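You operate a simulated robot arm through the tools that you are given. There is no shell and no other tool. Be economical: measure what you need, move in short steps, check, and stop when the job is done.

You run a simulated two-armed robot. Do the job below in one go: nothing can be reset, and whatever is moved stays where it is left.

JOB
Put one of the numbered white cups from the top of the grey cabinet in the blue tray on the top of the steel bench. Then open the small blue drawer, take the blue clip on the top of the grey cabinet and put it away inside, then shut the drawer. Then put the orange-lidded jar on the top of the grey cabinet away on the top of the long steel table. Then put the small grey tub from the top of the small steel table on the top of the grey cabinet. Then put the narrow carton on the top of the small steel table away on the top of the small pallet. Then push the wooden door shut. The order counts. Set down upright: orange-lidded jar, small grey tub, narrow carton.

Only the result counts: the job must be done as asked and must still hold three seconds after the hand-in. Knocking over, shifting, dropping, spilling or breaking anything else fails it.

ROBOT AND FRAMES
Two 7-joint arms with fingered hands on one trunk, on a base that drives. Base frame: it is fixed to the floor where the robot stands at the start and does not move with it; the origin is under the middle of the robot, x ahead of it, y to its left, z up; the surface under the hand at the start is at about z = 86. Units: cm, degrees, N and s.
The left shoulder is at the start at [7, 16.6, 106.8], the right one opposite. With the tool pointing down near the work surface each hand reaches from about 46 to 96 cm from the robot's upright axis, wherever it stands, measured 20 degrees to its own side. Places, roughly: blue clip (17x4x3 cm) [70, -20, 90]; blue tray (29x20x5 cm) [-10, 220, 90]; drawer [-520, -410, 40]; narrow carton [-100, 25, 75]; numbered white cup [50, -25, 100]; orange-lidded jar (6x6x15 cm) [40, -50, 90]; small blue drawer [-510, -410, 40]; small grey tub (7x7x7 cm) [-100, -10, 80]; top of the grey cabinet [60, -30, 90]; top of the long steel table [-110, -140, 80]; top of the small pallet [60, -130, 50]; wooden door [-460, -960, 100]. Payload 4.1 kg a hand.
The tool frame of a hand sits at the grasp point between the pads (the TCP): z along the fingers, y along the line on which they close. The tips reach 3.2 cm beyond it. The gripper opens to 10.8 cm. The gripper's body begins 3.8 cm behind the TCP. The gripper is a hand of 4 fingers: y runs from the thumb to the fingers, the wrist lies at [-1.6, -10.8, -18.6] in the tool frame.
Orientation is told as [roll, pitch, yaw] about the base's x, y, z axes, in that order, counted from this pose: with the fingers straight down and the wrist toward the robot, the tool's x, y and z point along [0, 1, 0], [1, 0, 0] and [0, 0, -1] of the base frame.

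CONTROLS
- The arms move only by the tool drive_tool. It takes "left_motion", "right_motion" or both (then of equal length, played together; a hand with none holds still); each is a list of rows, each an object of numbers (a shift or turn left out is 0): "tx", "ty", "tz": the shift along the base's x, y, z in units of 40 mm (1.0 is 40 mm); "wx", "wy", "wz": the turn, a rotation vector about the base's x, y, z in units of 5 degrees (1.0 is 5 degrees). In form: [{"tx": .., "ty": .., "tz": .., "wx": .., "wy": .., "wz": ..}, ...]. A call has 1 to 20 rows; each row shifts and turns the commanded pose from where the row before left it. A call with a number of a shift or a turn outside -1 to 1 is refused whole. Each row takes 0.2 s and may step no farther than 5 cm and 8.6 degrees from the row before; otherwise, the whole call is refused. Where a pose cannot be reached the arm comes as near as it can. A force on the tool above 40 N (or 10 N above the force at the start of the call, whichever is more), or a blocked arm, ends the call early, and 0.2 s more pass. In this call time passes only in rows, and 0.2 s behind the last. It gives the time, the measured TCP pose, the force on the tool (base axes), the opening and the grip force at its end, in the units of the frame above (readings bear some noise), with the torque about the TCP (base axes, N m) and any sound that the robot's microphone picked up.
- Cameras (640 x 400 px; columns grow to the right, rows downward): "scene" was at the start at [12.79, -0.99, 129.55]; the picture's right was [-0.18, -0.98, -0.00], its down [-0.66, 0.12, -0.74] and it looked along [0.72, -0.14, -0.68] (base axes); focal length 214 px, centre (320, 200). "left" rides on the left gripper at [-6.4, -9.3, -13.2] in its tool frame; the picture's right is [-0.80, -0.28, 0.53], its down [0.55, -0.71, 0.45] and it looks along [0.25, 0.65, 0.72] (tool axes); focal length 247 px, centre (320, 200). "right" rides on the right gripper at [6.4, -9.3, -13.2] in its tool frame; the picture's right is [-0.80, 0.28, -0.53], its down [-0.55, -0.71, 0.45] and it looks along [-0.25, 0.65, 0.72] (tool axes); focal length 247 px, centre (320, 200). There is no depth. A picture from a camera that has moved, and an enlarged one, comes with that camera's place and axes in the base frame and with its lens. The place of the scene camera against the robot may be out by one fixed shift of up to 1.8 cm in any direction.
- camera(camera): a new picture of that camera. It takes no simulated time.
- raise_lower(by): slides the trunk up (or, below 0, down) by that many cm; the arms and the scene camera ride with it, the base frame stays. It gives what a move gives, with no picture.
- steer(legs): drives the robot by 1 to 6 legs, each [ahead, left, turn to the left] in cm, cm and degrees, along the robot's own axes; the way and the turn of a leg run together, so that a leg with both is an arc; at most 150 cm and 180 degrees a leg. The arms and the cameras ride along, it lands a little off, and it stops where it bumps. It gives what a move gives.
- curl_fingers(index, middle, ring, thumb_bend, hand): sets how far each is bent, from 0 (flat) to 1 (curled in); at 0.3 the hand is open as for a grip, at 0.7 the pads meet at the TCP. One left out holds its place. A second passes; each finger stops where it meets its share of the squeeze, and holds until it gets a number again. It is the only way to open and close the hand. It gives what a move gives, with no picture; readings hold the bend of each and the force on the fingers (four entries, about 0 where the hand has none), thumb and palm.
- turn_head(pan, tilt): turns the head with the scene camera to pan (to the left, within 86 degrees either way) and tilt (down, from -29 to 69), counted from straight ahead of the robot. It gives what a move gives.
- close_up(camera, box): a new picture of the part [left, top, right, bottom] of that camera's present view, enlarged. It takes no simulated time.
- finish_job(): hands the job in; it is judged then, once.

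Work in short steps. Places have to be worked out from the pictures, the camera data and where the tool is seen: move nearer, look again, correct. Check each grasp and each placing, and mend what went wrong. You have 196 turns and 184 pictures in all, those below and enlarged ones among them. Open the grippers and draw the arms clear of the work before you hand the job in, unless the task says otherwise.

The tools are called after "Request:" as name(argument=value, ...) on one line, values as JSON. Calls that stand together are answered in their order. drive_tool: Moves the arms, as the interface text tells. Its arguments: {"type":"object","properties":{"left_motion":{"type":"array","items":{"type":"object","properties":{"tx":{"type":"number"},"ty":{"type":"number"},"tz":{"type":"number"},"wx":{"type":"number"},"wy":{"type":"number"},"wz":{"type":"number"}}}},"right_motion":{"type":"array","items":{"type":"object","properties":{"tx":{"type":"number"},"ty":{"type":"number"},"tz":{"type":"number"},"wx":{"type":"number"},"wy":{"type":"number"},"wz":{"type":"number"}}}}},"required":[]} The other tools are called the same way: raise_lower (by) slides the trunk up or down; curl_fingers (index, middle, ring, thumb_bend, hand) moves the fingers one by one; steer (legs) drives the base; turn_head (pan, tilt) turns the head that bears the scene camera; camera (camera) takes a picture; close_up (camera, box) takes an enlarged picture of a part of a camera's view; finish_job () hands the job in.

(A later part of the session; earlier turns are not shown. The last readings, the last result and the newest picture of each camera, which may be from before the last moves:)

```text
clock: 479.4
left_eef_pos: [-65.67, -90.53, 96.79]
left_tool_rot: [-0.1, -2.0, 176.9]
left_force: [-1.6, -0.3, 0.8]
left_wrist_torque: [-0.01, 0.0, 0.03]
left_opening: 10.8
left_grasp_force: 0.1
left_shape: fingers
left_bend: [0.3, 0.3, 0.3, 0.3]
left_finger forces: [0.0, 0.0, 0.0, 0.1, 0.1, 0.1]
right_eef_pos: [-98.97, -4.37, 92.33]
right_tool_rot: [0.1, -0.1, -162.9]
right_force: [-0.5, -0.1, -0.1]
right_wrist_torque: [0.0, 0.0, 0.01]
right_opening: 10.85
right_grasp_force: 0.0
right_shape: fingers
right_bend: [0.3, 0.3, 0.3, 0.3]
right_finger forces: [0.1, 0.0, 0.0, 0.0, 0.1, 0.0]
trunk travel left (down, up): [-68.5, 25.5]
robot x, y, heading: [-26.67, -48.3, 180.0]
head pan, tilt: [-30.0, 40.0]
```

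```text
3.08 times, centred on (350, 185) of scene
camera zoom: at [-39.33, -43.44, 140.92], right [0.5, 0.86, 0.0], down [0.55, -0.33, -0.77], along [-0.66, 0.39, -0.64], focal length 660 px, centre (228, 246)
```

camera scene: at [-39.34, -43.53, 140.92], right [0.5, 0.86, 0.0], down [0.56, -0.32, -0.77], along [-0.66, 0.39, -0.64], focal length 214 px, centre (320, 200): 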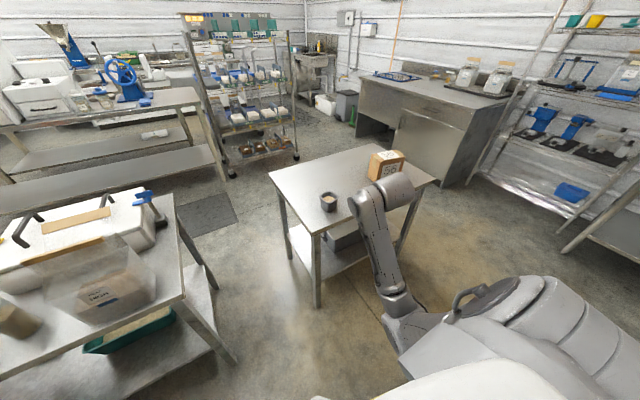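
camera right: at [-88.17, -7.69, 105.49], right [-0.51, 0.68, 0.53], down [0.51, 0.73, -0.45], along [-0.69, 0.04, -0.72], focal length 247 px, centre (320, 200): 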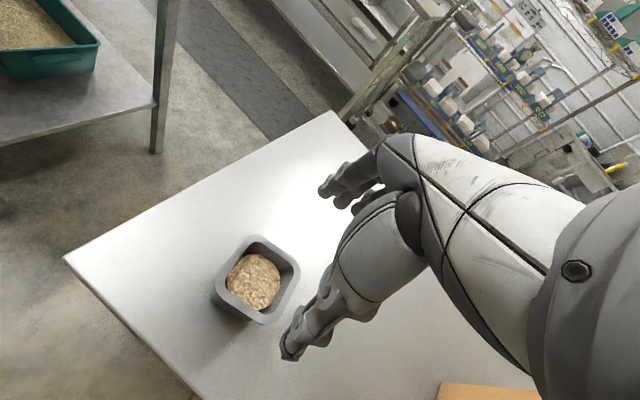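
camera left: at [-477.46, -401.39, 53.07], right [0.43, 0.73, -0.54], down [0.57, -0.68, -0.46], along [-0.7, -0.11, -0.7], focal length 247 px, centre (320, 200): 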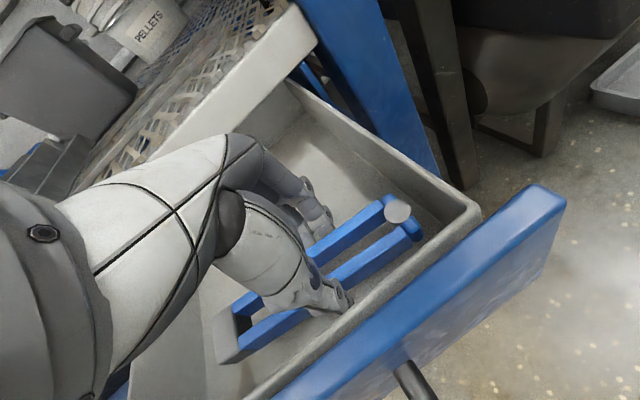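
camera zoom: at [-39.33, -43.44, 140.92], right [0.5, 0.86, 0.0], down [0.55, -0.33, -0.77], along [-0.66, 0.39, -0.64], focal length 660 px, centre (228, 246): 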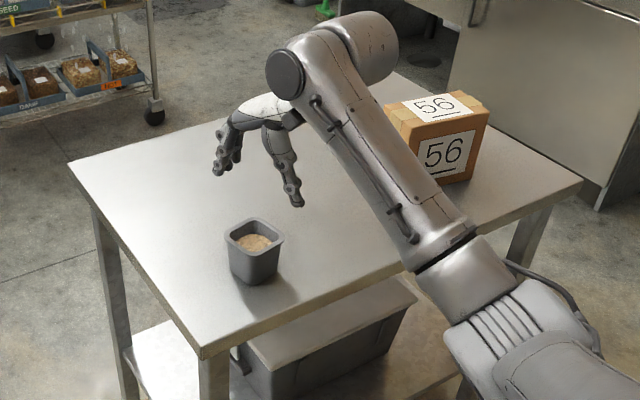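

Refined: tub centre [-98.7, -5.0], rotated about 8°. I'll correct the yaw by -9° and descend to z≈77.5.

Request:
drive_tool(right_motion=[{"wz": -0.9, "tx": 0.05, "ty": -0.15}, {"wz": -0.9, "tz": -0.7}, {"tz": -0.9}, {"tz": -0.9}, {"tz": -0.8}, {"tz": -0.35}])

Request:
camera(camera="right")

Request:
close_up(camera="scene", box=[260, 120, 440, 250])

```text
clock: 480.9
left_eef_pos: [-65.42, -90.57, 96.91]
left_tool_rot: [-0.3, -2.3, 176.9]
left_force: [-0.2, 0.1, -0.8]
left_wrist_torque: [-0.02, -0.03, 0.01]
left_opening: 10.8
left_grasp_force: 0.1
left_shape: fingers
left_bend: [0.3, 0.3, 0.3, 0.3]
left_finger forces: [0.1, 0.0, 0.0, 0.0, 0.1, 0.0]
right_eef_pos: [-99.21, -4.86, 78.96]
right_tool_rot: [-0.1, -1.4, -171.9]
right_force: [7.2, -3.2, 27.9]
right_wrist_torque: [0.0, 0.99, -0.07]
right_opening: 11.25
right_grasp_force: 14.3
right_shape: fingers
right_bend: [0.3, 0.3, 0.3, 0.27]
right_finger forces: [0.4, 23.5, 0.0, 0.0, 4.5, 0.1]
trunk travel left (down, up): [-68.5, 25.5]
robot x, y, heading: [-26.41, -48.43, 179.3]
head pan, tilt: [-30.0, 40.0]
stopped in row 6 (right hand): the force on the tool passed its limit at 44 N (the readings are from after the stop); the commanded pose is now the measured one
```

```text
58 pictures are left
camera right: at [-88.71, -9.92, 91.79], right [-0.38, 0.75, 0.54], down [0.61, 0.64, -0.46], along [-0.7, 0.16, -0.7], focal length 247 px, centre (320, 200)
```

right: 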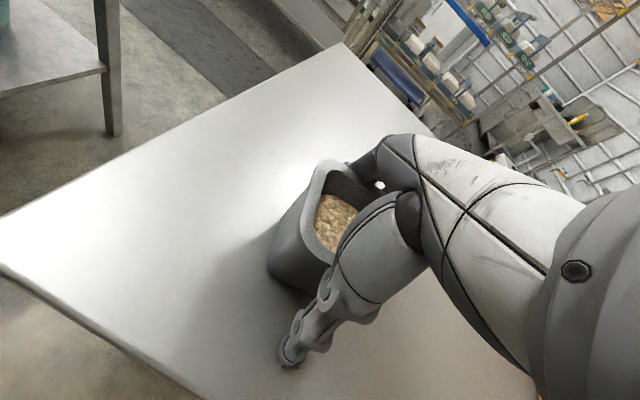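

```text
3.08 times, centred on (350, 185) of scene
camera zoom: at [-39.09, -43.65, 140.96], right [0.51, 0.86, 0.0], down [0.55, -0.32, -0.77], along [-0.66, 0.39, -0.64], focal length 660 px, centre (228, 246)
```

zoom: 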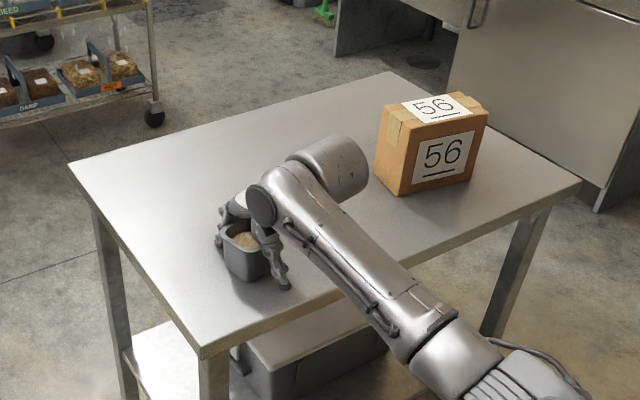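

The fingertips touched the table (z≈76). I'll raise 1 cm and close on the tub.

Request:
drive_tool(right_motion=[{"tz": 0.3}])

Request:
curl_fingers(hand="right", index=0.7, middle=0.7, ring=0.7, thumb_bend=0.7)

Request:
drive_tool(right_motion=[{"tz": 0.3}, {"tz": 0.5}, {"tz": 0.7}, {"tz": 0.8}])

Request:
camera(camera="right")

Request:
close_up(camera="scene", box=[280, 130, 400, 220])

```text
clock: 481.3
left_eef_pos: [-65.67, -90.47, 96.73]
left_tool_rot: [-0.2, -2.1, 176.9]
left_force: [0.0, 0.3, 0.1]
left_wrist_torque: [0.03, -0.02, 0.01]
left_opening: 10.8
left_grasp_force: 0.0
left_shape: fingers
left_bend: [0.3, 0.3, 0.3, 0.3]
left_finger forces: [0.1, 0.0, 0.1, 0.1, 0.0, 0.1]
right_eef_pos: [-98.91, -4.84, 79.08]
right_tool_rot: [0.0, -0.5, -172.0]
right_force: [1.1, 0.4, 3.1]
right_wrist_torque: [-0.01, 0.18, 0.03]
right_opening: 10.89
right_grasp_force: 1.4
right_shape: fingers
right_bend: [0.3, 0.3, 0.3, 0.3]
right_finger forces: [0.1, 3.4, 0.1, 0.1, 0.0, 0.0]
trunk travel left (down, up): [-68.5, 25.5]
robot x, y, heading: [-26.88, -48.78, 179.8]
head pan, tilt: [-30.0, 40.0]
```

```text
clock: 482.3
left_eef_pos: [-65.5, -90.66, 96.74]
left_tool_rot: [-0.1, -2.2, 176.9]
left_force: [0.5, -0.2, -0.3]
left_wrist_torque: [-0.03, 0.01, 0.0]
left_opening: 10.85
left_grasp_force: 0.0
left_shape: fingers
left_bend: [0.3, 0.3, 0.3, 0.3]
left_finger forces: [0.0, 0.0, 0.0, 0.0, 0.0, 0.0]
right_eef_pos: [-98.84, -4.91, 79.76]
right_tool_rot: [-0.3, -1.0, -172.1]
right_force: [-4.0, 2.2, 16.0]
right_wrist_torque: [0.19, 0.81, -0.07]
right_opening: 5.43
right_grasp_force: 38.0
right_shape: fingers
right_bend: [0.65, 0.51, 0.7, 0.59]
right_finger forces: [22.6, 23.9, 0.0, 0.0, 28.7, 0.0]
trunk travel left (down, up): [-68.5, 25.5]
robot x, y, heading: [-26.67, -48.52, 179.7]
head pan, tilt: [-30.0, 40.0]
```

```text
clock: 483.3
left_eef_pos: [-65.66, -90.5, 96.76]
left_tool_rot: [-0.1, -2.1, 176.9]
left_force: [0.1, -0.4, 0.5]
left_wrist_torque: [0.0, 0.0, 0.02]
left_opening: 10.83
left_grasp_force: 0.1
left_shape: fingers
left_bend: [0.3, 0.3, 0.3, 0.3]
left_finger forces: [0.1, 0.1, 0.0, 0.0, 0.0, 0.0]
right_eef_pos: [-99.03, -5.01, 88.65]
right_tool_rot: [0.0, -0.8, -172.1]
right_force: [0.1, 0.9, -1.6]
right_wrist_torque: [0.04, -0.01, 0.01]
right_opening: 5.45
right_grasp_force: 29.3
right_shape: fingers
right_bend: [0.65, 0.52, 0.7, 0.59]
right_finger forces: [21.3, 7.7, 0.0, 0.0, 29.2, 0.1]
trunk travel left (down, up): [-68.5, 25.5]
robot x, y, heading: [-26.5, -48.35, 179.7]
head pan, tilt: [-30.0, 40.0]
```

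```text
56 pictures are left
camera right: at [-88.7, -9.97, 101.61], right [-0.38, 0.75, 0.54], down [0.62, 0.64, -0.46], along [-0.69, 0.16, -0.71], focal length 247 px, centre (320, 200)
```

right: 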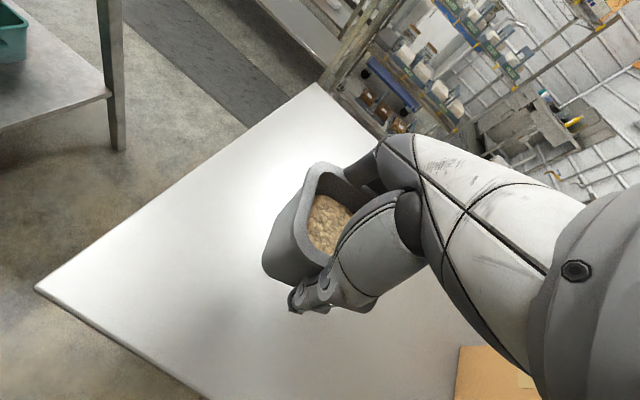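

```text
4.44 times, centred on (340, 175) of scene
camera zoom: at [-39.3, -43.55, 140.92], right [0.51, 0.86, 0.0], down [0.55, -0.32, -0.77], along [-0.66, 0.39, -0.64], focal length 953 px, centre (231, 311)
```

zoom: 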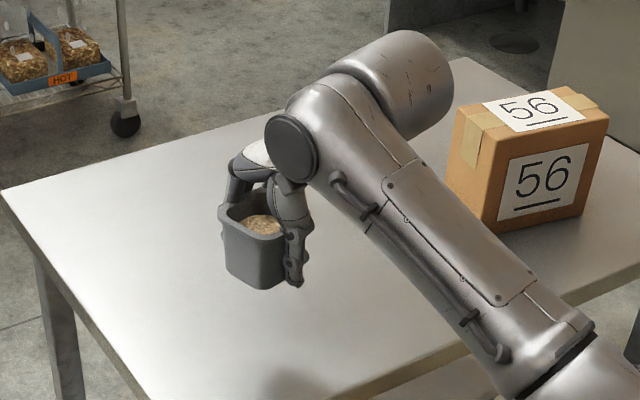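

The tub is held level with its contents in. I'll retract, raise the trunk, turn to face the cabinet and return to the stance I used for the jar.

Request:
drive_tool(right_motion=[{"tx": 0.7, "tz": 0.5}, {"tx": 0.9}, {"tx": 0.9}, {"tx": 0.9}, {"tx": 0.9}, {"tx": 0.7}])

Request:
raise_lower(by=25)

Request:
steer(legs=[[0, 0, -178], [0, 45, 0], [21, 0, 0]])

Request:
camera(camera="right")

```text
clock: 484.7
left_eef_pos: [-65.54, -90.46, 96.9]
left_tool_rot: [-0.1, -2.1, 176.9]
left_force: [-0.2, -0.2, 0.0]
left_wrist_torque: [0.03, 0.02, -0.04]
left_opening: 10.79
left_grasp_force: 0.1
left_shape: fingers
left_bend: [0.3, 0.3, 0.3, 0.3]
left_finger forces: [0.0, 0.1, 0.1, 0.1, 0.0, 0.1]
right_eef_pos: [-78.75, -4.95, 90.67]
right_tool_rot: [0.0, -0.9, -171.9]
right_force: [0.2, 0.5, -0.3]
right_wrist_torque: [0.01, 0.0, 0.0]
right_opening: 5.44
right_grasp_force: 28.6
right_shape: fingers
right_bend: [0.65, 0.52, 0.7, 0.59]
right_finger forces: [21.1, 7.4, 0.1, 0.0, 29.0, 0.0]
trunk travel left (down, up): [-68.5, 25.5]
robot x, y, heading: [-26.56, -48.46, 179.8]
head pan, tilt: [-30.0, 40.0]
```

```text
clock: 487.3
left_eef_pos: [-65.74, -90.45, 121.72]
left_tool_rot: [0.0, -2.1, 176.8]
left_force: [0.2, 0.1, 0.5]
left_wrist_torque: [-0.01, -0.02, 0.01]
left_opening: 10.81
left_grasp_force: 0.1
left_shape: fingers
left_bend: [0.3, 0.3, 0.3, 0.3]
left_finger forces: [0.1, 0.0, 0.0, 0.1, 0.0, 0.1]
right_eef_pos: [-78.78, -4.95, 115.56]
right_tool_rot: [-0.1, -0.9, -172.1]
right_force: [0.4, -1.7, -1.3]
right_wrist_torque: [-0.02, 0.03, -0.01]
right_opening: 5.43
right_grasp_force: 28.5
right_shape: fingers
right_bend: [0.65, 0.52, 0.7, 0.59]
right_finger forces: [21.1, 7.6, 0.0, 0.0, 28.9, 0.0]
trunk travel left (down, up): [-93.5, 0.5]
robot x, y, heading: [-26.59, -48.77, 179.6]
head pan, tilt: [-30.0, 40.0]
```

```text
clock: 498.5
left_eef_pos: [28.03, 42.51, 121.88]
left_tool_rot: [0.0, -2.3, 0.5]
left_force: [-0.6, 0.2, 0.5]
left_wrist_torque: [0.0, -0.04, 0.01]
left_opening: 10.83
left_grasp_force: 0.0
left_shape: fingers
left_bend: [0.3, 0.3, 0.3, 0.3]
left_finger forces: [0.0, 0.1, 0.0, 0.1, 0.1, 0.0]
right_eef_pos: [46.65, -42.05, 115.62]
right_tool_rot: [-0.2, -1.0, 11.5]
right_force: [-0.2, 0.1, -0.6]
right_wrist_torque: [0.01, -0.03, 0.01]
right_opening: 5.35
right_grasp_force: 25.2
right_shape: fingers
right_bend: [0.66, 0.53, 0.7, 0.59]
right_finger forces: [18.2, 7.2, 0.1, 0.1, 25.1, 0.0]
trunk travel left (down, up): [-93.5, 0.5]
robot x, y, heading: [-7.81, -2.15, 3.3]
head pan, tilt: [-30.0, 40.0]
```

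```text
54 pictures are left
camera right: at [36.11, -37.43, 128.61], right [0.43, -0.73, 0.54], down [-0.57, -0.68, -0.46], along [0.7, -0.11, -0.71], focal length 247 px, centre (320, 200)
```

right: 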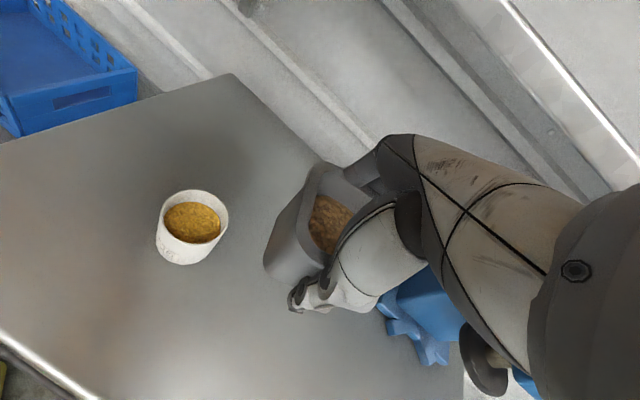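

Still held level. I'll move over the clear area at [43, -54] (the jar's old spot) and lower.

Request:
drive_tool(right_motion=[{"tx": -0.2, "ty": -0.7, "tz": -0.3}, {"tx": -0.2, "ty": -0.8, "tz": -0.4}, {"tx": -0.2, "ty": -0.8, "tz": -0.4}, {"tx": -0.2, "ty": -0.7, "tz": -0.6}, {"tz": -0.9}, {"tz": -0.9}, {"tz": -0.9}, {"tz": -0.7}])

Request:
drive_tool(right_motion=[{"tz": -0.2}, {"tz": -0.15}, {"tz": -0.12}, {"tz": -0.12}])

Request:
camera(camera="right")

```text
clock: 500.3
left_eef_pos: [28.26, 42.61, 121.83]
left_tool_rot: [-0.1, -2.1, 0.7]
left_force: [0.8, -0.9, 0.3]
left_wrist_torque: [-0.02, 0.0, 0.04]
left_opening: 10.8
left_grasp_force: 0.0
left_shape: fingers
left_bend: [0.3, 0.3, 0.3, 0.3]
left_finger forces: [0.0, 0.0, 0.0, 0.0, 0.0, 0.0]
right_eef_pos: [43.86, -53.86, 95.25]
right_tool_rot: [-0.2, -0.8, 11.6]
right_force: [-0.5, -0.3, -1.1]
right_wrist_torque: [-0.03, 0.01, 0.0]
right_opening: 5.35
right_grasp_force: 25.2
right_shape: fingers
right_bend: [0.66, 0.53, 0.7, 0.59]
right_finger forces: [18.0, 7.1, 0.1, 0.0, 24.8, 0.1]
trunk travel left (down, up): [-93.5, 0.5]
robot x, y, heading: [-8.23, -2.32, 3.4]
head pan, tilt: [-30.0, 40.0]
```

```text
clock: 501.3
left_eef_pos: [28.33, 42.56, 121.84]
left_tool_rot: [-0.1, -2.0, 0.6]
left_force: [0.4, 0.3, 0.2]
left_wrist_torque: [-0.03, 0.02, 0.02]
left_opening: 10.81
left_grasp_force: 0.1
left_shape: fingers
left_bend: [0.3, 0.3, 0.3, 0.3]
left_finger forces: [0.0, 0.1, 0.0, 0.0, 0.1, 0.1]
right_eef_pos: [43.74, -53.92, 92.78]
right_tool_rot: [-0.1, -0.8, 11.6]
right_force: [0.0, 0.1, -1.2]
right_wrist_torque: [-0.01, -0.01, 0.02]
right_opening: 5.35
right_grasp_force: 25.2
right_shape: fingers
right_bend: [0.66, 0.53, 0.7, 0.59]
right_finger forces: [18.1, 7.0, 0.1, 0.2, 24.7, 0.0]
trunk travel left (down, up): [-93.5, 0.5]
robot x, y, heading: [-8.2, -1.73, 3.1]
head pan, tilt: [-30.0, 40.0]
```

```text
53 pictures are left
camera right: at [33.26, -49.37, 105.79], right [0.43, -0.73, 0.54], down [-0.57, -0.68, -0.46], along [0.7, -0.11, -0.71], focal length 247 px, centre (320, 200)
```

right: 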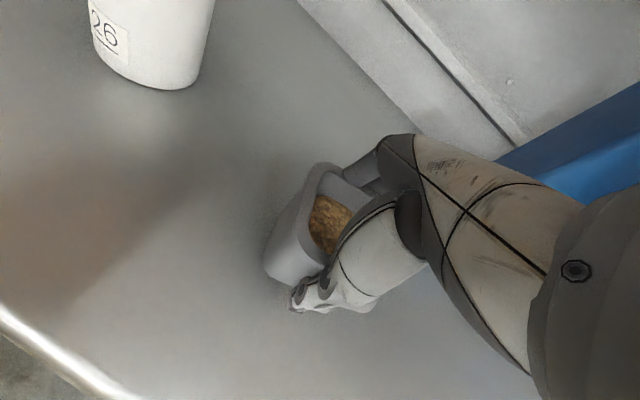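

Request:
drive_tool(right_motion=[{"tz": -0.12}, {"tz": -0.12}, {"tz": -0.12}, {"tz": -0.12}, {"tz": -0.1}, {"tz": -0.1}])

```text
clock: 502.7
left_eef_pos: [28.3, 42.59, 121.78]
left_tool_rot: [-0.1, -2.1, 0.7]
left_force: [1.1, -0.4, -0.1]
left_wrist_torque: [-0.02, 0.03, 0.0]
left_opening: 10.81
left_grasp_force: 0.2
left_shape: fingers
left_bend: [0.3, 0.3, 0.3, 0.3]
left_finger forces: [0.0, 0.0, 0.0, 0.1, 0.1, 0.1]
right_eef_pos: [43.66, -53.85, 90.05]
right_tool_rot: [-0.1, -0.9, 11.6]
right_force: [-0.1, 0.5, -0.7]
right_wrist_torque: [-0.02, -0.01, 0.04]
right_opening: 5.36
right_grasp_force: 25.2
right_shape: fingers
right_bend: [0.66, 0.53, 0.7, 0.59]
right_finger forces: [18.0, 7.2, 0.0, 0.1, 24.8, 0.0]
trunk travel left (down, up): [-93.5, 0.5]
robot x, y, heading: [-8.1, -1.78, 3.3]
head pan, tilt: [-30.0, 40.0]
```

Request:
drive_tool(right_motion=[{"tz": -0.1}, {"tz": -0.1}, {"tz": -0.1}, {"tz": -0.08}])

```text
clock: 503.6
left_eef_pos: [28.04, 42.77, 121.92]
left_tool_rot: [-0.2, -2.3, 0.5]
left_force: [0.2, -0.6, 0.5]
left_wrist_torque: [0.02, -0.01, -0.02]
left_opening: 10.82
left_grasp_force: 0.2
left_shape: fingers
left_bend: [0.3, 0.3, 0.3, 0.3]
left_finger forces: [0.1, 0.1, 0.1, 0.0, 0.0, 0.1]
right_eef_pos: [44.11, -53.75, 89.67]
right_tool_rot: [-0.6, -1.9, 11.7]
right_force: [-8.1, 4.5, 26.5]
right_wrist_torque: [0.02, -0.55, 0.11]
right_opening: 5.38
right_grasp_force: 45.4
right_shape: fingers
right_bend: [0.66, 0.52, 0.7, 0.59]
right_finger forces: [15.7, 40.9, 0.2, 0.1, 33.5, 0.0]
trunk travel left (down, up): [-93.5, 0.5]
robot x, y, heading: [-7.86, -2.18, 3.2]
head pan, tilt: [-30.0, 40.0]
stopped in row 4 (right hand): the force on the tool passed its limit at 43 N (the readings are from after the stop); the commanded pose is now the measured one
```

Contact made. Easing up slightly, opening and lifting off.

Request:
drive_tool(right_motion=[{"tz": 0.06}])

Request:
curl_fingers(hand="right", index=0.3, middle=0.3, ring=0.3, thumb_bend=0.3)

Request:
drive_tool(right_motion=[{"tz": 0.3}, {"tz": 0.6}, {"tz": 0.9}, {"tz": 0.9}, {"tz": 0.9}, {"tz": 0.9}])

Request:
camera(camera="right")

Request:
camera(camera="scene")

```text
clock: 504.0
left_eef_pos: [28.11, 42.79, 121.79]
left_tool_rot: [-0.1, -2.2, 0.5]
left_force: [0.8, -1.0, 0.6]
left_wrist_torque: [0.01, 0.0, -0.02]
left_opening: 10.81
left_grasp_force: 0.0
left_shape: fingers
left_bend: [0.3, 0.3, 0.3, 0.3]
left_finger forces: [0.1, 0.1, 0.1, 0.0, 0.0, 0.0]
right_eef_pos: [44.08, -53.9, 89.56]
right_tool_rot: [-0.5, -1.6, 11.8]
right_force: [-2.2, 1.1, 20.2]
right_wrist_torque: [-0.11, -0.7, 0.06]
right_opening: 5.35
right_grasp_force: 39.9
right_shape: fingers
right_bend: [0.65, 0.52, 0.7, 0.59]
right_finger forces: [17.8, 32.0, 0.3, 0.1, 28.7, 0.1]
trunk travel left (down, up): [-93.5, 0.5]
robot x, y, heading: [-8.1, -2.03, 3.1]
head pan, tilt: [-30.0, 40.0]
```

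```text
clock: 505.0
left_eef_pos: [28.35, 42.67, 121.79]
left_tool_rot: [-0.1, -2.1, 0.5]
left_force: [0.3, 0.3, 1.5]
left_wrist_torque: [0.0, 0.02, 0.03]
left_opening: 10.83
left_grasp_force: 0.2
left_shape: fingers
left_bend: [0.3, 0.3, 0.3, 0.3]
left_finger forces: [0.0, 0.1, 0.1, 0.0, 0.0, 0.1]
right_eef_pos: [44.07, -54.02, 89.35]
right_tool_rot: [-0.3, -1.3, 11.7]
right_force: [0.7, -1.2, 1.1]
right_wrist_torque: [0.0, -0.01, -0.02]
right_opening: 10.82
right_grasp_force: 0.1
right_shape: fingers
right_bend: [0.3, 0.3, 0.3, 0.3]
right_finger forces: [0.0, 0.0, 0.0, 0.0, 0.1, 0.0]
trunk travel left (down, up): [-93.5, 0.5]
robot x, y, heading: [-8.25, -1.82, 3.2]
head pan, tilt: [-30.0, 40.0]
```

```text
clock: 506.4
left_eef_pos: [28.24, 42.6, 121.81]
left_tool_rot: [-0.1, -2.1, 0.6]
left_force: [0.6, 0.2, -0.4]
left_wrist_torque: [-0.01, -0.02, 0.03]
left_opening: 10.83
left_grasp_force: 0.1
left_shape: fingers
left_bend: [0.3, 0.3, 0.3, 0.3]
left_finger forces: [0.0, 0.0, 0.0, 0.1, 0.0, 0.0]
right_eef_pos: [44.2, -53.98, 107.54]
right_tool_rot: [-0.3, -1.5, 11.8]
right_force: [-0.3, -0.2, 0.1]
right_wrist_torque: [0.01, 0.0, -0.01]
right_opening: 10.83
right_grasp_force: 0.0
right_shape: fingers
right_bend: [0.3, 0.3, 0.3, 0.3]
right_finger forces: [0.0, 0.1, 0.0, 0.0, 0.0, 0.1]
trunk travel left (down, up): [-93.5, 0.5]
robot x, y, heading: [-8.32, -1.99, 3.5]
head pan, tilt: [-30.0, 40.0]
```

```text
52 pictures are left
camera right: at [33.47, -49.41, 120.33], right [0.43, -0.72, 0.54], down [-0.57, -0.68, -0.46], along [0.7, -0.11, -0.7], focal length 247 px, centre (320, 200)
```

right: 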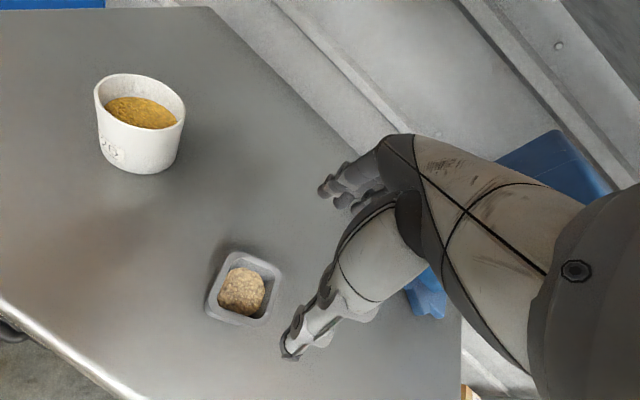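

```text
51 pictures are left
camera scene: at [4.11, -4.83, 165.92], right [-0.45, -0.89, 0.0], down [-0.57, 0.29, -0.77], along [0.68, -0.34, -0.64], focal length 214 px, centre (320, 200)
```

scene: 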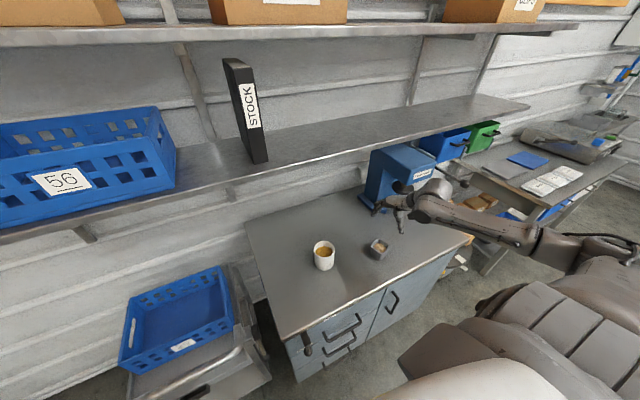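

The tub stands upright on the cabinet. Now the carton: back off, turn to face the small table, lower the trunk and look.

Request:
drive_tool(right_motion=[{"tz": 0.9, "ty": 0.3}, {"tz": 0.9, "ty": 0.3}])

Request:
steer(legs=[[-20, 0, 0], [0, 0, 177], [8, 10, 0]])

Request:
raise_lower(by=-20)

Request:
camera(camera="scene")

Request:
camera(camera="right")

```text
clock: 507.0
left_eef_pos: [28.32, 42.75, 121.69]
left_tool_rot: [-0.2, -2.2, 0.5]
left_force: [-0.7, 0.6, -0.1]
left_wrist_torque: [-0.01, -0.04, 0.0]
left_opening: 10.83
left_grasp_force: 0.1
left_shape: fingers
left_bend: [0.3, 0.3, 0.3, 0.3]
left_finger forces: [0.0, 0.0, 0.0, 0.0, 0.0, 0.0]
right_eef_pos: [43.91, -51.21, 114.93]
right_tool_rot: [-0.4, -1.5, 11.7]
right_force: [-0.4, 1.0, -0.2]
right_wrist_torque: [0.0, -0.01, 0.01]
right_opening: 10.82
right_grasp_force: 0.0
right_shape: fingers
right_bend: [0.3, 0.3, 0.3, 0.3]
right_finger forces: [0.0, 0.0, 0.1, 0.0, 0.0, 0.1]
trunk travel left (down, up): [-93.5, 0.5]
robot x, y, heading: [-7.8, -1.75, 3.2]
head pan, tilt: [-30.0, 40.0]
```

```text
clock: 516.6
left_eef_pos: [-76.95, -52.69, 121.88]
left_tool_rot: [0.0, -2.2, 174.4]
left_force: [-0.1, 0.2, -0.4]
left_wrist_torque: [0.0, 0.0, 0.0]
left_opening: 10.82
left_grasp_force: 0.0
left_shape: fingers
left_bend: [0.3, 0.3, 0.3, 0.3]
left_finger forces: [0.0, 0.0, 0.1, 0.0, 0.0, 0.0]
right_eef_pos: [-82.56, 42.46, 114.69]
right_tool_rot: [-0.2, -1.4, -174.6]
right_force: [-0.4, 0.0, 0.2]
right_wrist_torque: [-0.01, 0.01, 0.0]
right_opening: 10.83
right_grasp_force: 0.2
right_shape: fingers
right_bend: [0.3, 0.3, 0.3, 0.3]
right_finger forces: [0.1, 0.0, 0.0, 0.1, 0.0, 0.0]
trunk travel left (down, up): [-93.5, 0.5]
robot x, y, heading: [-35.98, -12.22, 177.1]
head pan, tilt: [-30.0, 40.0]
```

```text
clock: 518.8
left_eef_pos: [-77.07, -52.93, 101.77]
left_tool_rot: [-0.1, -2.1, 174.4]
left_force: [-0.4, -0.6, -0.7]
left_wrist_torque: [0.02, -0.04, 0.03]
left_opening: 10.86
left_grasp_force: 0.1
left_shape: fingers
left_bend: [0.3, 0.3, 0.3, 0.3]
left_finger forces: [0.0, 0.0, 0.0, 0.1, 0.0, 0.1]
right_eef_pos: [-82.56, 42.42, 94.79]
right_tool_rot: [-0.4, -1.4, -174.5]
right_force: [-0.5, -0.5, 0.3]
right_wrist_torque: [-0.02, -0.01, -0.05]
right_opening: 10.81
right_grasp_force: 0.0
right_shape: fingers
right_bend: [0.3, 0.3, 0.3, 0.3]
right_finger forces: [0.0, 0.0, 0.0, 0.1, 0.1, 0.0]
trunk travel left (down, up): [-73.5, 20.5]
robot x, y, heading: [-35.97, -12.56, 177.1]
head pan, tilt: [-30.0, 40.0]
```

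```text
50 pictures are left
camera scene: at [-48.75, -7.13, 145.93], right [0.54, 0.84, 0.0], down [0.54, -0.35, -0.77], along [-0.64, 0.42, -0.64], focal length 214 px, centre (320, 200)
```

scene: 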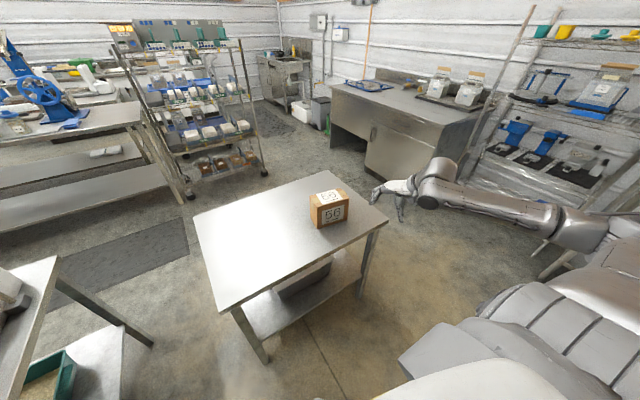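

```text
49 pictures are left
camera right: at [-72.4, 36.84, 107.65], right [-0.35, 0.76, 0.54], down [0.64, 0.62, -0.46], along [-0.69, 0.19, -0.7], focal length 247 px, centre (320, 200)
```

right: 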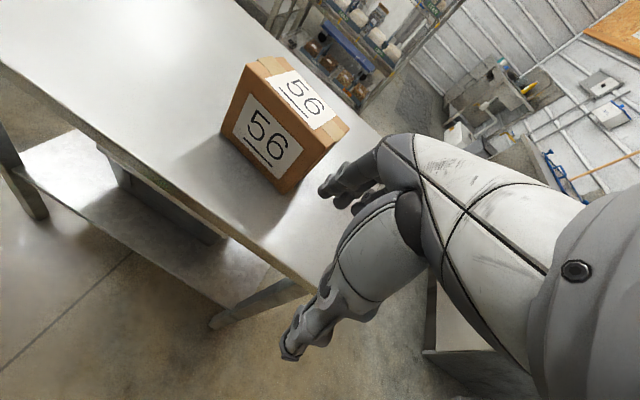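

The carton measures about 8.6 × 13.7 × 12.5 cm, centred near [-104.3, 33], top z≈88, turned about 10°. I'll open the hand wider, yaw to match and move above it.

Request:
curl_fingers(hand="right", index=0.2, middle=0.2, ring=0.2, thumb_bend=0.2)

Request:
drive_tool(right_motion=[{"tz": 0.8, "wz": -0.8}, {"tx": -0.9, "ty": -0.4, "wz": -0.8}, {"tx": -0.9, "ty": -0.4, "wz": -0.8}, {"tx": -0.9, "ty": -0.4, "wz": -0.8}, {"tx": -0.9, "ty": -0.4}, {"tx": -0.9, "ty": -0.4}, {"tx": -0.9, "ty": -0.35}])

Request:
camera(camera="right")

Request:
close_up(camera="scene", box=[260, 140, 420, 260])

```text
clock: 519.8
left_eef_pos: [-76.98, -52.88, 101.69]
left_tool_rot: [-0.2, -2.1, 174.3]
left_force: [1.0, 0.5, -0.2]
left_wrist_torque: [0.01, -0.01, 0.02]
left_opening: 10.83
left_grasp_force: 0.1
left_shape: fingers
left_bend: [0.3, 0.3, 0.3, 0.3]
left_finger forces: [0.0, 0.1, 0.0, 0.0, 0.0, 0.0]
right_eef_pos: [-82.58, 42.28, 94.73]
right_tool_rot: [-0.4, -1.4, -174.5]
right_force: [0.0, -0.4, 0.0]
right_wrist_torque: [-0.02, -0.03, 0.03]
right_opening: 13.3
right_grasp_force: 0.0
right_shape: fingers
right_bend: [0.2, 0.2, 0.2, 0.2]
right_finger forces: [0.0, 0.1, 0.0, 0.0, 0.0, 0.0]
trunk travel left (down, up): [-73.5, 20.5]
robot x, y, heading: [-36.46, -12.82, 177.5]
head pan, tilt: [-30.0, 40.0]
```

```text
clock: 521.4
left_eef_pos: [-77.17, -53.07, 101.81]
left_tool_rot: [-0.3, -2.1, 174.4]
left_force: [-0.6, 0.5, -0.3]
left_wrist_torque: [-0.01, -0.05, -0.01]
left_opening: 10.84
left_grasp_force: 0.3
left_shape: fingers
left_bend: [0.3, 0.3, 0.3, 0.3]
left_finger forces: [0.0, 0.0, 0.1, 0.1, 0.0, 0.0]
right_eef_pos: [-104.32, 32.88, 97.74]
right_tool_rot: [-0.4, -1.2, 169.5]
right_force: [-0.6, 0.5, 0.9]
right_wrist_torque: [-0.01, -0.02, -0.02]
right_opening: 13.3
right_grasp_force: 0.1
right_shape: fingers
right_bend: [0.2, 0.2, 0.2, 0.2]
right_finger forces: [0.1, 0.0, 0.0, 0.0, 0.0, 0.0]
trunk travel left (down, up): [-73.5, 20.5]
robot x, y, heading: [-36.03, -12.78, 177.1]
head pan, tilt: [-30.0, 40.0]
```

```text
48 pictures are left
camera right: at [-96.04, 24.71, 110.56], right [-0.12, 0.83, 0.54], down [0.78, 0.42, -0.46], along [-0.61, 0.37, -0.7], focal length 247 px, centre (320, 200)
```

right: 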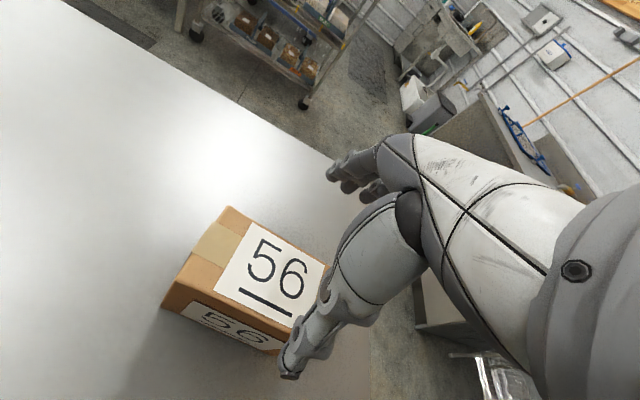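

```text
3.33 times, centred on (340, 200) of scene
camera zoom: at [-48.94, -7.25, 145.91], right [0.54, 0.84, 0.0], down [0.54, -0.35, -0.77], along [-0.64, 0.42, -0.64], focal length 715 px, centre (253, 200)
```

zoom: 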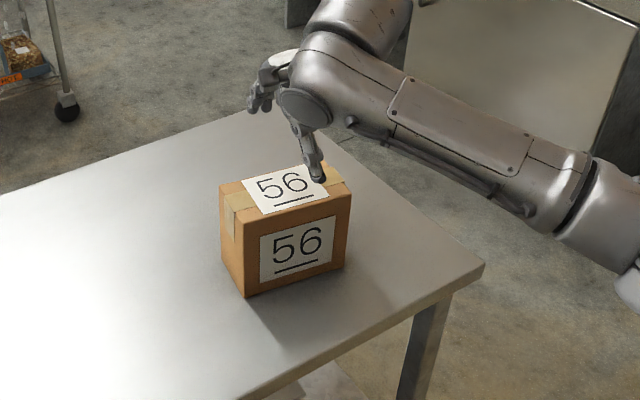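

The fix agrees: the carton centre is [-104.5, 32.6], right under the hand. Descending to z≈85.

Request:
drive_tool(right_motion=[{"tz": -0.8, "tx": -0.05}, {"tz": -0.8}, {"tz": -0.8}, {"tz": -0.6}])

Request:
close_up(camera="scene", box=[260, 140, 420, 260])

```text
clock: 522.4
left_eef_pos: [-76.86, -53.11, 101.88]
left_tool_rot: [-0.2, -2.2, 174.5]
left_force: [0.8, -0.6, 0.5]
left_wrist_torque: [0.0, 0.0, 0.04]
left_opening: 10.81
left_grasp_force: 0.1
left_shape: fingers
left_bend: [0.3, 0.3, 0.3, 0.3]
left_finger forces: [0.0, 0.0, 0.0, 0.1, 0.0, 0.1]
right_eef_pos: [-104.33, 32.8, 86.24]
right_tool_rot: [-0.5, -1.8, 169.6]
right_force: [0.9, 1.6, 14.8]
right_wrist_torque: [-0.18, -0.6, 0.1]
right_opening: 13.53
right_grasp_force: 6.3
right_shape: fingers
right_bend: [0.2, 0.2, 0.2, 0.19]
right_finger forces: [0.1, 0.0, 0.1, 0.1, 12.5, 0.0]
trunk travel left (down, up): [-73.5, 20.5]
robot x, y, heading: [-36.05, -12.43, 177.2]
head pan, tilt: [-30.0, 40.0]
```

```text
3.33 times, centred on (340, 200) of scene
camera zoom: at [-48.42, -7.37, 146.01], right [0.54, 0.84, 0.0], down [0.54, -0.35, -0.77], along [-0.65, 0.42, -0.64], focal length 715 px, centre (253, 200)
```

zoom: 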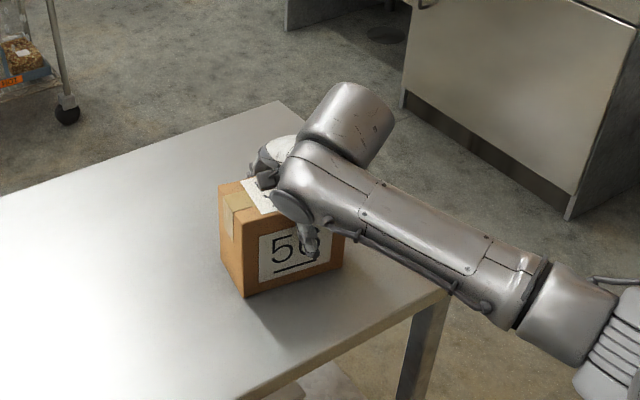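

The thumb presses on the carton's front. I'll rise a little and shift 0.8 cm toward +x before closing.

Request:
drive_tool(right_motion=[{"tz": 0.3}, {"tx": 0.2, "tz": 0.1}, {"tz": -0.3}])

```text
clock: 523.2
left_eef_pos: [-77.03, -53.04, 101.71]
left_tool_rot: [-0.1, -2.2, 174.4]
left_force: [1.0, -0.4, -0.4]
left_wrist_torque: [0.03, 0.01, -0.03]
left_opening: 10.84
left_grasp_force: 0.1
left_shape: fingers
left_bend: [0.3, 0.3, 0.3, 0.3]
left_finger forces: [0.0, 0.0, 0.0, 0.0, 0.0, 0.0]
right_eef_pos: [-103.53, 32.94, 86.31]
right_tool_rot: [-0.3, -1.5, 169.7]
right_force: [-1.7, 0.1, 3.5]
right_wrist_torque: [0.01, 0.12, 0.0]
right_opening: 13.46
right_grasp_force: 2.4
right_shape: fingers
right_bend: [0.19, 0.2, 0.2, 0.2]
right_finger forces: [2.8, 0.1, 0.0, 0.0, 0.0, 0.0]
trunk travel left (down, up): [-73.5, 20.5]
robot x, y, heading: [-35.95, -12.45, 176.9]
head pan, tilt: [-30.0, 40.0]
```

Nearly balanced now. Closing on the carton.

Request:
curl_fingers(hand="right", index=0.7, middle=0.7, ring=0.7, thumb_bend=0.7)

Request:
drive_tool(right_motion=[{"tz": 0.3}, {"tz": 0.5}, {"tz": 0.6}, {"tz": 0.6}])

Request:
camera(camera="right")

Request:
close_up(camera="scene", box=[260, 140, 420, 260])

```text
clock: 524.2
left_eef_pos: [-77.08, -52.96, 101.78]
left_tool_rot: [0.0, -2.2, 174.4]
left_force: [0.2, 0.1, 0.0]
left_wrist_torque: [0.02, -0.01, 0.03]
left_opening: 10.82
left_grasp_force: 0.1
left_shape: fingers
left_bend: [0.3, 0.3, 0.3, 0.3]
left_finger forces: [0.0, 0.0, 0.0, 0.1, 0.0, 0.0]
right_eef_pos: [-103.51, 32.94, 86.52]
right_tool_rot: [-0.3, -1.5, 169.5]
right_force: [-4.6, 3.0, 11.5]
right_wrist_torque: [0.11, 1.18, -0.29]
right_opening: 9.03
right_grasp_force: 43.7
right_shape: fingers
right_bend: [0.25, 0.44, 0.42, 0.57]
right_finger forces: [24.2, 9.1, 13.1, 0.0, 40.9, 0.0]
trunk travel left (down, up): [-73.5, 20.5]
robot x, y, heading: [-36.21, -12.67, 177.0]
head pan, tilt: [-30.0, 40.0]
```

```text
clock: 525.2
left_eef_pos: [-77.09, -52.84, 101.83]
left_tool_rot: [-0.1, -2.1, 174.4]
left_force: [-1.0, -0.1, 0.1]
left_wrist_torque: [0.0, 0.03, -0.01]
left_opening: 10.81
left_grasp_force: 0.0
left_shape: fingers
left_bend: [0.3, 0.3, 0.3, 0.3]
left_finger forces: [0.0, 0.0, 0.0, 0.0, 0.0, 0.0]
right_eef_pos: [-103.53, 32.81, 94.35]
right_tool_rot: [-0.4, -1.3, 169.5]
right_force: [0.1, 0.1, -5.1]
right_wrist_torque: [0.0, -0.02, 0.01]
right_opening: 8.99
right_grasp_force: 36.7
right_shape: fingers
right_bend: [0.26, 0.45, 0.43, 0.57]
right_finger forces: [16.5, 7.7, 10.9, 0.0, 38.4, 0.0]
trunk travel left (down, up): [-73.5, 20.5]
robot x, y, heading: [-36.34, -12.68, 176.9]
head pan, tilt: [-30.0, 40.0]
```

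```text
45 pictures are left
camera right: at [-95.3, 24.82, 107.19], right [-0.12, 0.83, 0.54], down [0.78, 0.42, -0.46], along [-0.61, 0.37, -0.7], focal length 247 px, centre (320, 200)
```

right: 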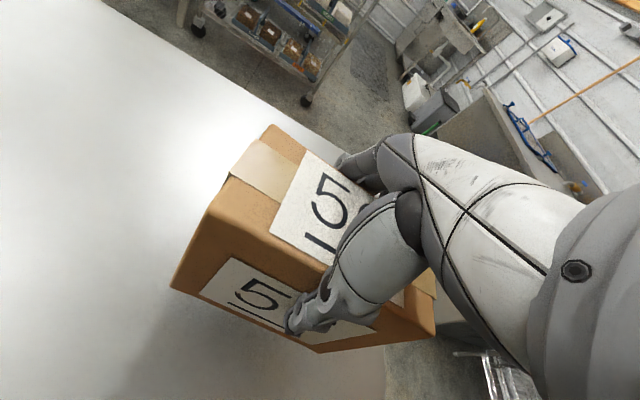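

```text
3.33 times, centred on (340, 200) of scene
camera zoom: at [-48.84, -7.12, 145.91], right [0.54, 0.84, 0.0], down [0.54, -0.35, -0.77], along [-0.64, 0.42, -0.64], focal length 715 px, centre (253, 200)
```

zoom: 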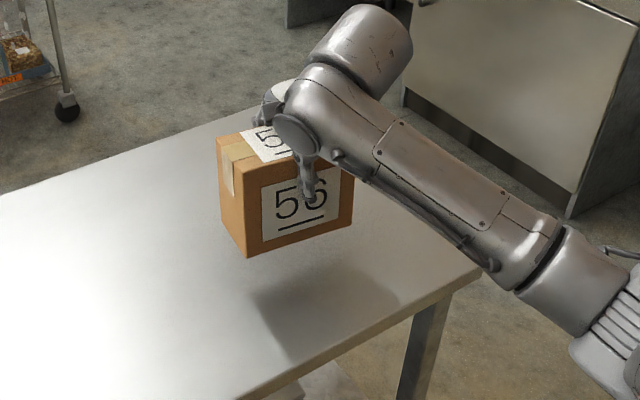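

The carton is lifted level and firm. I'll retract, raise the trunk, turn toward the cabinet side and move to where the small pallet can be seen and reached.

Request:
drive_tool(right_motion=[{"tx": 0.7, "tz": 0.5}, {"tx": 0.9, "tz": 0.3}, {"tx": 0.9}, {"tx": 0.9}, {"tx": 0.9}, {"tx": 0.9}])

Request:
raise_lower(by=18)

Request:
steer(legs=[[0, 0, -177], [0, -78, 0], [12, 0, 0]])

Request:
turn_head(pan=-35, tilt=45)

Request:
camera(camera="scene")

Request:
camera(camera="right")

```text
clock: 526.6
left_eef_pos: [-76.92, -52.86, 101.76]
left_tool_rot: [-0.2, -2.1, 174.4]
left_force: [-0.4, -0.7, -0.8]
left_wrist_torque: [-0.02, 0.03, 0.04]
left_opening: 10.81
left_grasp_force: 0.1
left_shape: fingers
left_bend: [0.3, 0.3, 0.3, 0.3]
left_finger forces: [0.1, 0.1, 0.0, 0.1, 0.1, 0.0]
right_eef_pos: [-82.44, 32.9, 97.66]
right_tool_rot: [-0.3, -1.4, 169.5]
right_force: [0.2, 0.4, -4.9]
right_wrist_torque: [-0.01, 0.04, -0.01]
right_opening: 8.99
right_grasp_force: 36.1
right_shape: fingers
right_bend: [0.26, 0.45, 0.43, 0.57]
right_finger forces: [16.3, 7.7, 10.8, 0.0, 37.6, 0.0]
trunk travel left (down, up): [-73.5, 20.5]
robot x, y, heading: [-35.91, -12.54, 177.4]
head pan, tilt: [-30.0, 40.0]
```

```text
clock: 528.6
left_eef_pos: [-77.22, -52.82, 119.76]
left_tool_rot: [0.0, -2.1, 174.3]
left_force: [0.6, -0.1, 0.8]
left_wrist_torque: [0.0, -0.04, 0.0]
left_opening: 10.83
left_grasp_force: 0.0
left_shape: fingers
left_bend: [0.3, 0.3, 0.3, 0.3]
left_finger forces: [0.0, 0.1, 0.0, 0.1, 0.1, 0.1]
right_eef_pos: [-82.73, 32.86, 115.61]
right_tool_rot: [-0.2, -1.3, 169.5]
right_force: [-0.5, 0.3, -4.5]
right_wrist_torque: [0.02, 0.01, 0.03]
right_opening: 8.98
right_grasp_force: 36.0
right_shape: fingers
right_bend: [0.26, 0.45, 0.43, 0.57]
right_finger forces: [16.2, 7.7, 11.0, 0.0, 37.3, 0.0]
trunk travel left (down, up): [-91.5, 2.5]
robot x, y, heading: [-35.75, -12.56, 177.3]
head pan, tilt: [-30.0, 40.0]
```

```text
clock: 541.1
left_eef_pos: [11.23, -54.64, 119.88]
left_tool_rot: [-0.1, -2.2, -7.6]
left_force: [0.4, -0.1, 0.0]
left_wrist_torque: [0.0, -0.06, 0.02]
left_opening: 10.79
left_grasp_force: 0.0
left_shape: fingers
left_bend: [0.3, 0.3, 0.3, 0.3]
left_finger forces: [0.1, 0.1, 0.0, 0.0, 0.1, 0.1]
right_eef_pos: [13.82, -140.75, 115.77]
right_tool_rot: [-0.3, -1.4, -12.6]
right_force: [0.0, -0.4, -5.3]
right_wrist_torque: [0.04, 0.02, 0.0]
right_opening: 8.91
right_grasp_force: 32.9
right_shape: fingers
right_bend: [0.26, 0.46, 0.44, 0.57]
right_finger forces: [14.4, 7.3, 9.9, 0.0, 33.0, 0.0]
trunk travel left (down, up): [-91.5, 2.5]
robot x, y, heading: [-31.11, -93.38, -4.8]
head pan, tilt: [-30.0, 40.0]
```

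```text
clock: 541.8
left_eef_pos: [11.56, -54.7, 119.83]
left_tool_rot: [-0.2, -2.1, -7.6]
left_force: [0.2, 0.0, -0.2]
left_wrist_torque: [-0.03, 0.0, -0.02]
left_opening: 10.83
left_grasp_force: 0.2
left_shape: fingers
left_bend: [0.3, 0.3, 0.3, 0.3]
left_finger forces: [0.0, 0.0, 0.1, 0.1, 0.1, 0.1]
right_eef_pos: [14.06, -140.57, 115.59]
right_tool_rot: [-0.3, -1.2, -12.5]
right_force: [-0.2, 0.7, -4.9]
right_wrist_torque: [-0.03, -0.02, 0.03]
right_opening: 8.87
right_grasp_force: 31.7
right_shape: fingers
right_bend: [0.26, 0.46, 0.44, 0.57]
right_finger forces: [14.4, 7.3, 9.9, 0.0, 33.0, 0.0]
trunk travel left (down, up): [-91.5, 2.5]
robot x, y, heading: [-30.89, -93.52, -4.8]
head pan, tilt: [-35.0, 45.0]
```

```text
43 pictures are left
camera scene: at [-19.94, -98.66, 163.19], right [-0.64, -0.77, 0.0], down [-0.54, 0.45, -0.71], along [0.54, -0.45, -0.71], focal length 214 px, centre (320, 200)
```

scene: 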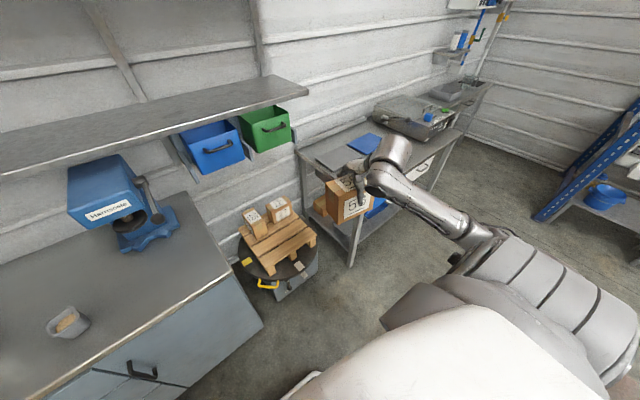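

```text
42 pictures are left
camera right: at [6.14, -132.06, 128.43], right [0.09, -0.83, 0.54], down [-0.8, -0.39, -0.46], along [0.59, -0.39, -0.7], focal length 247 px, centre (320, 200)
```

right: 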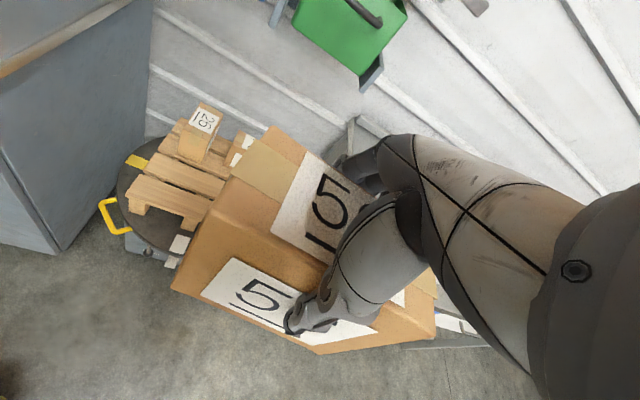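

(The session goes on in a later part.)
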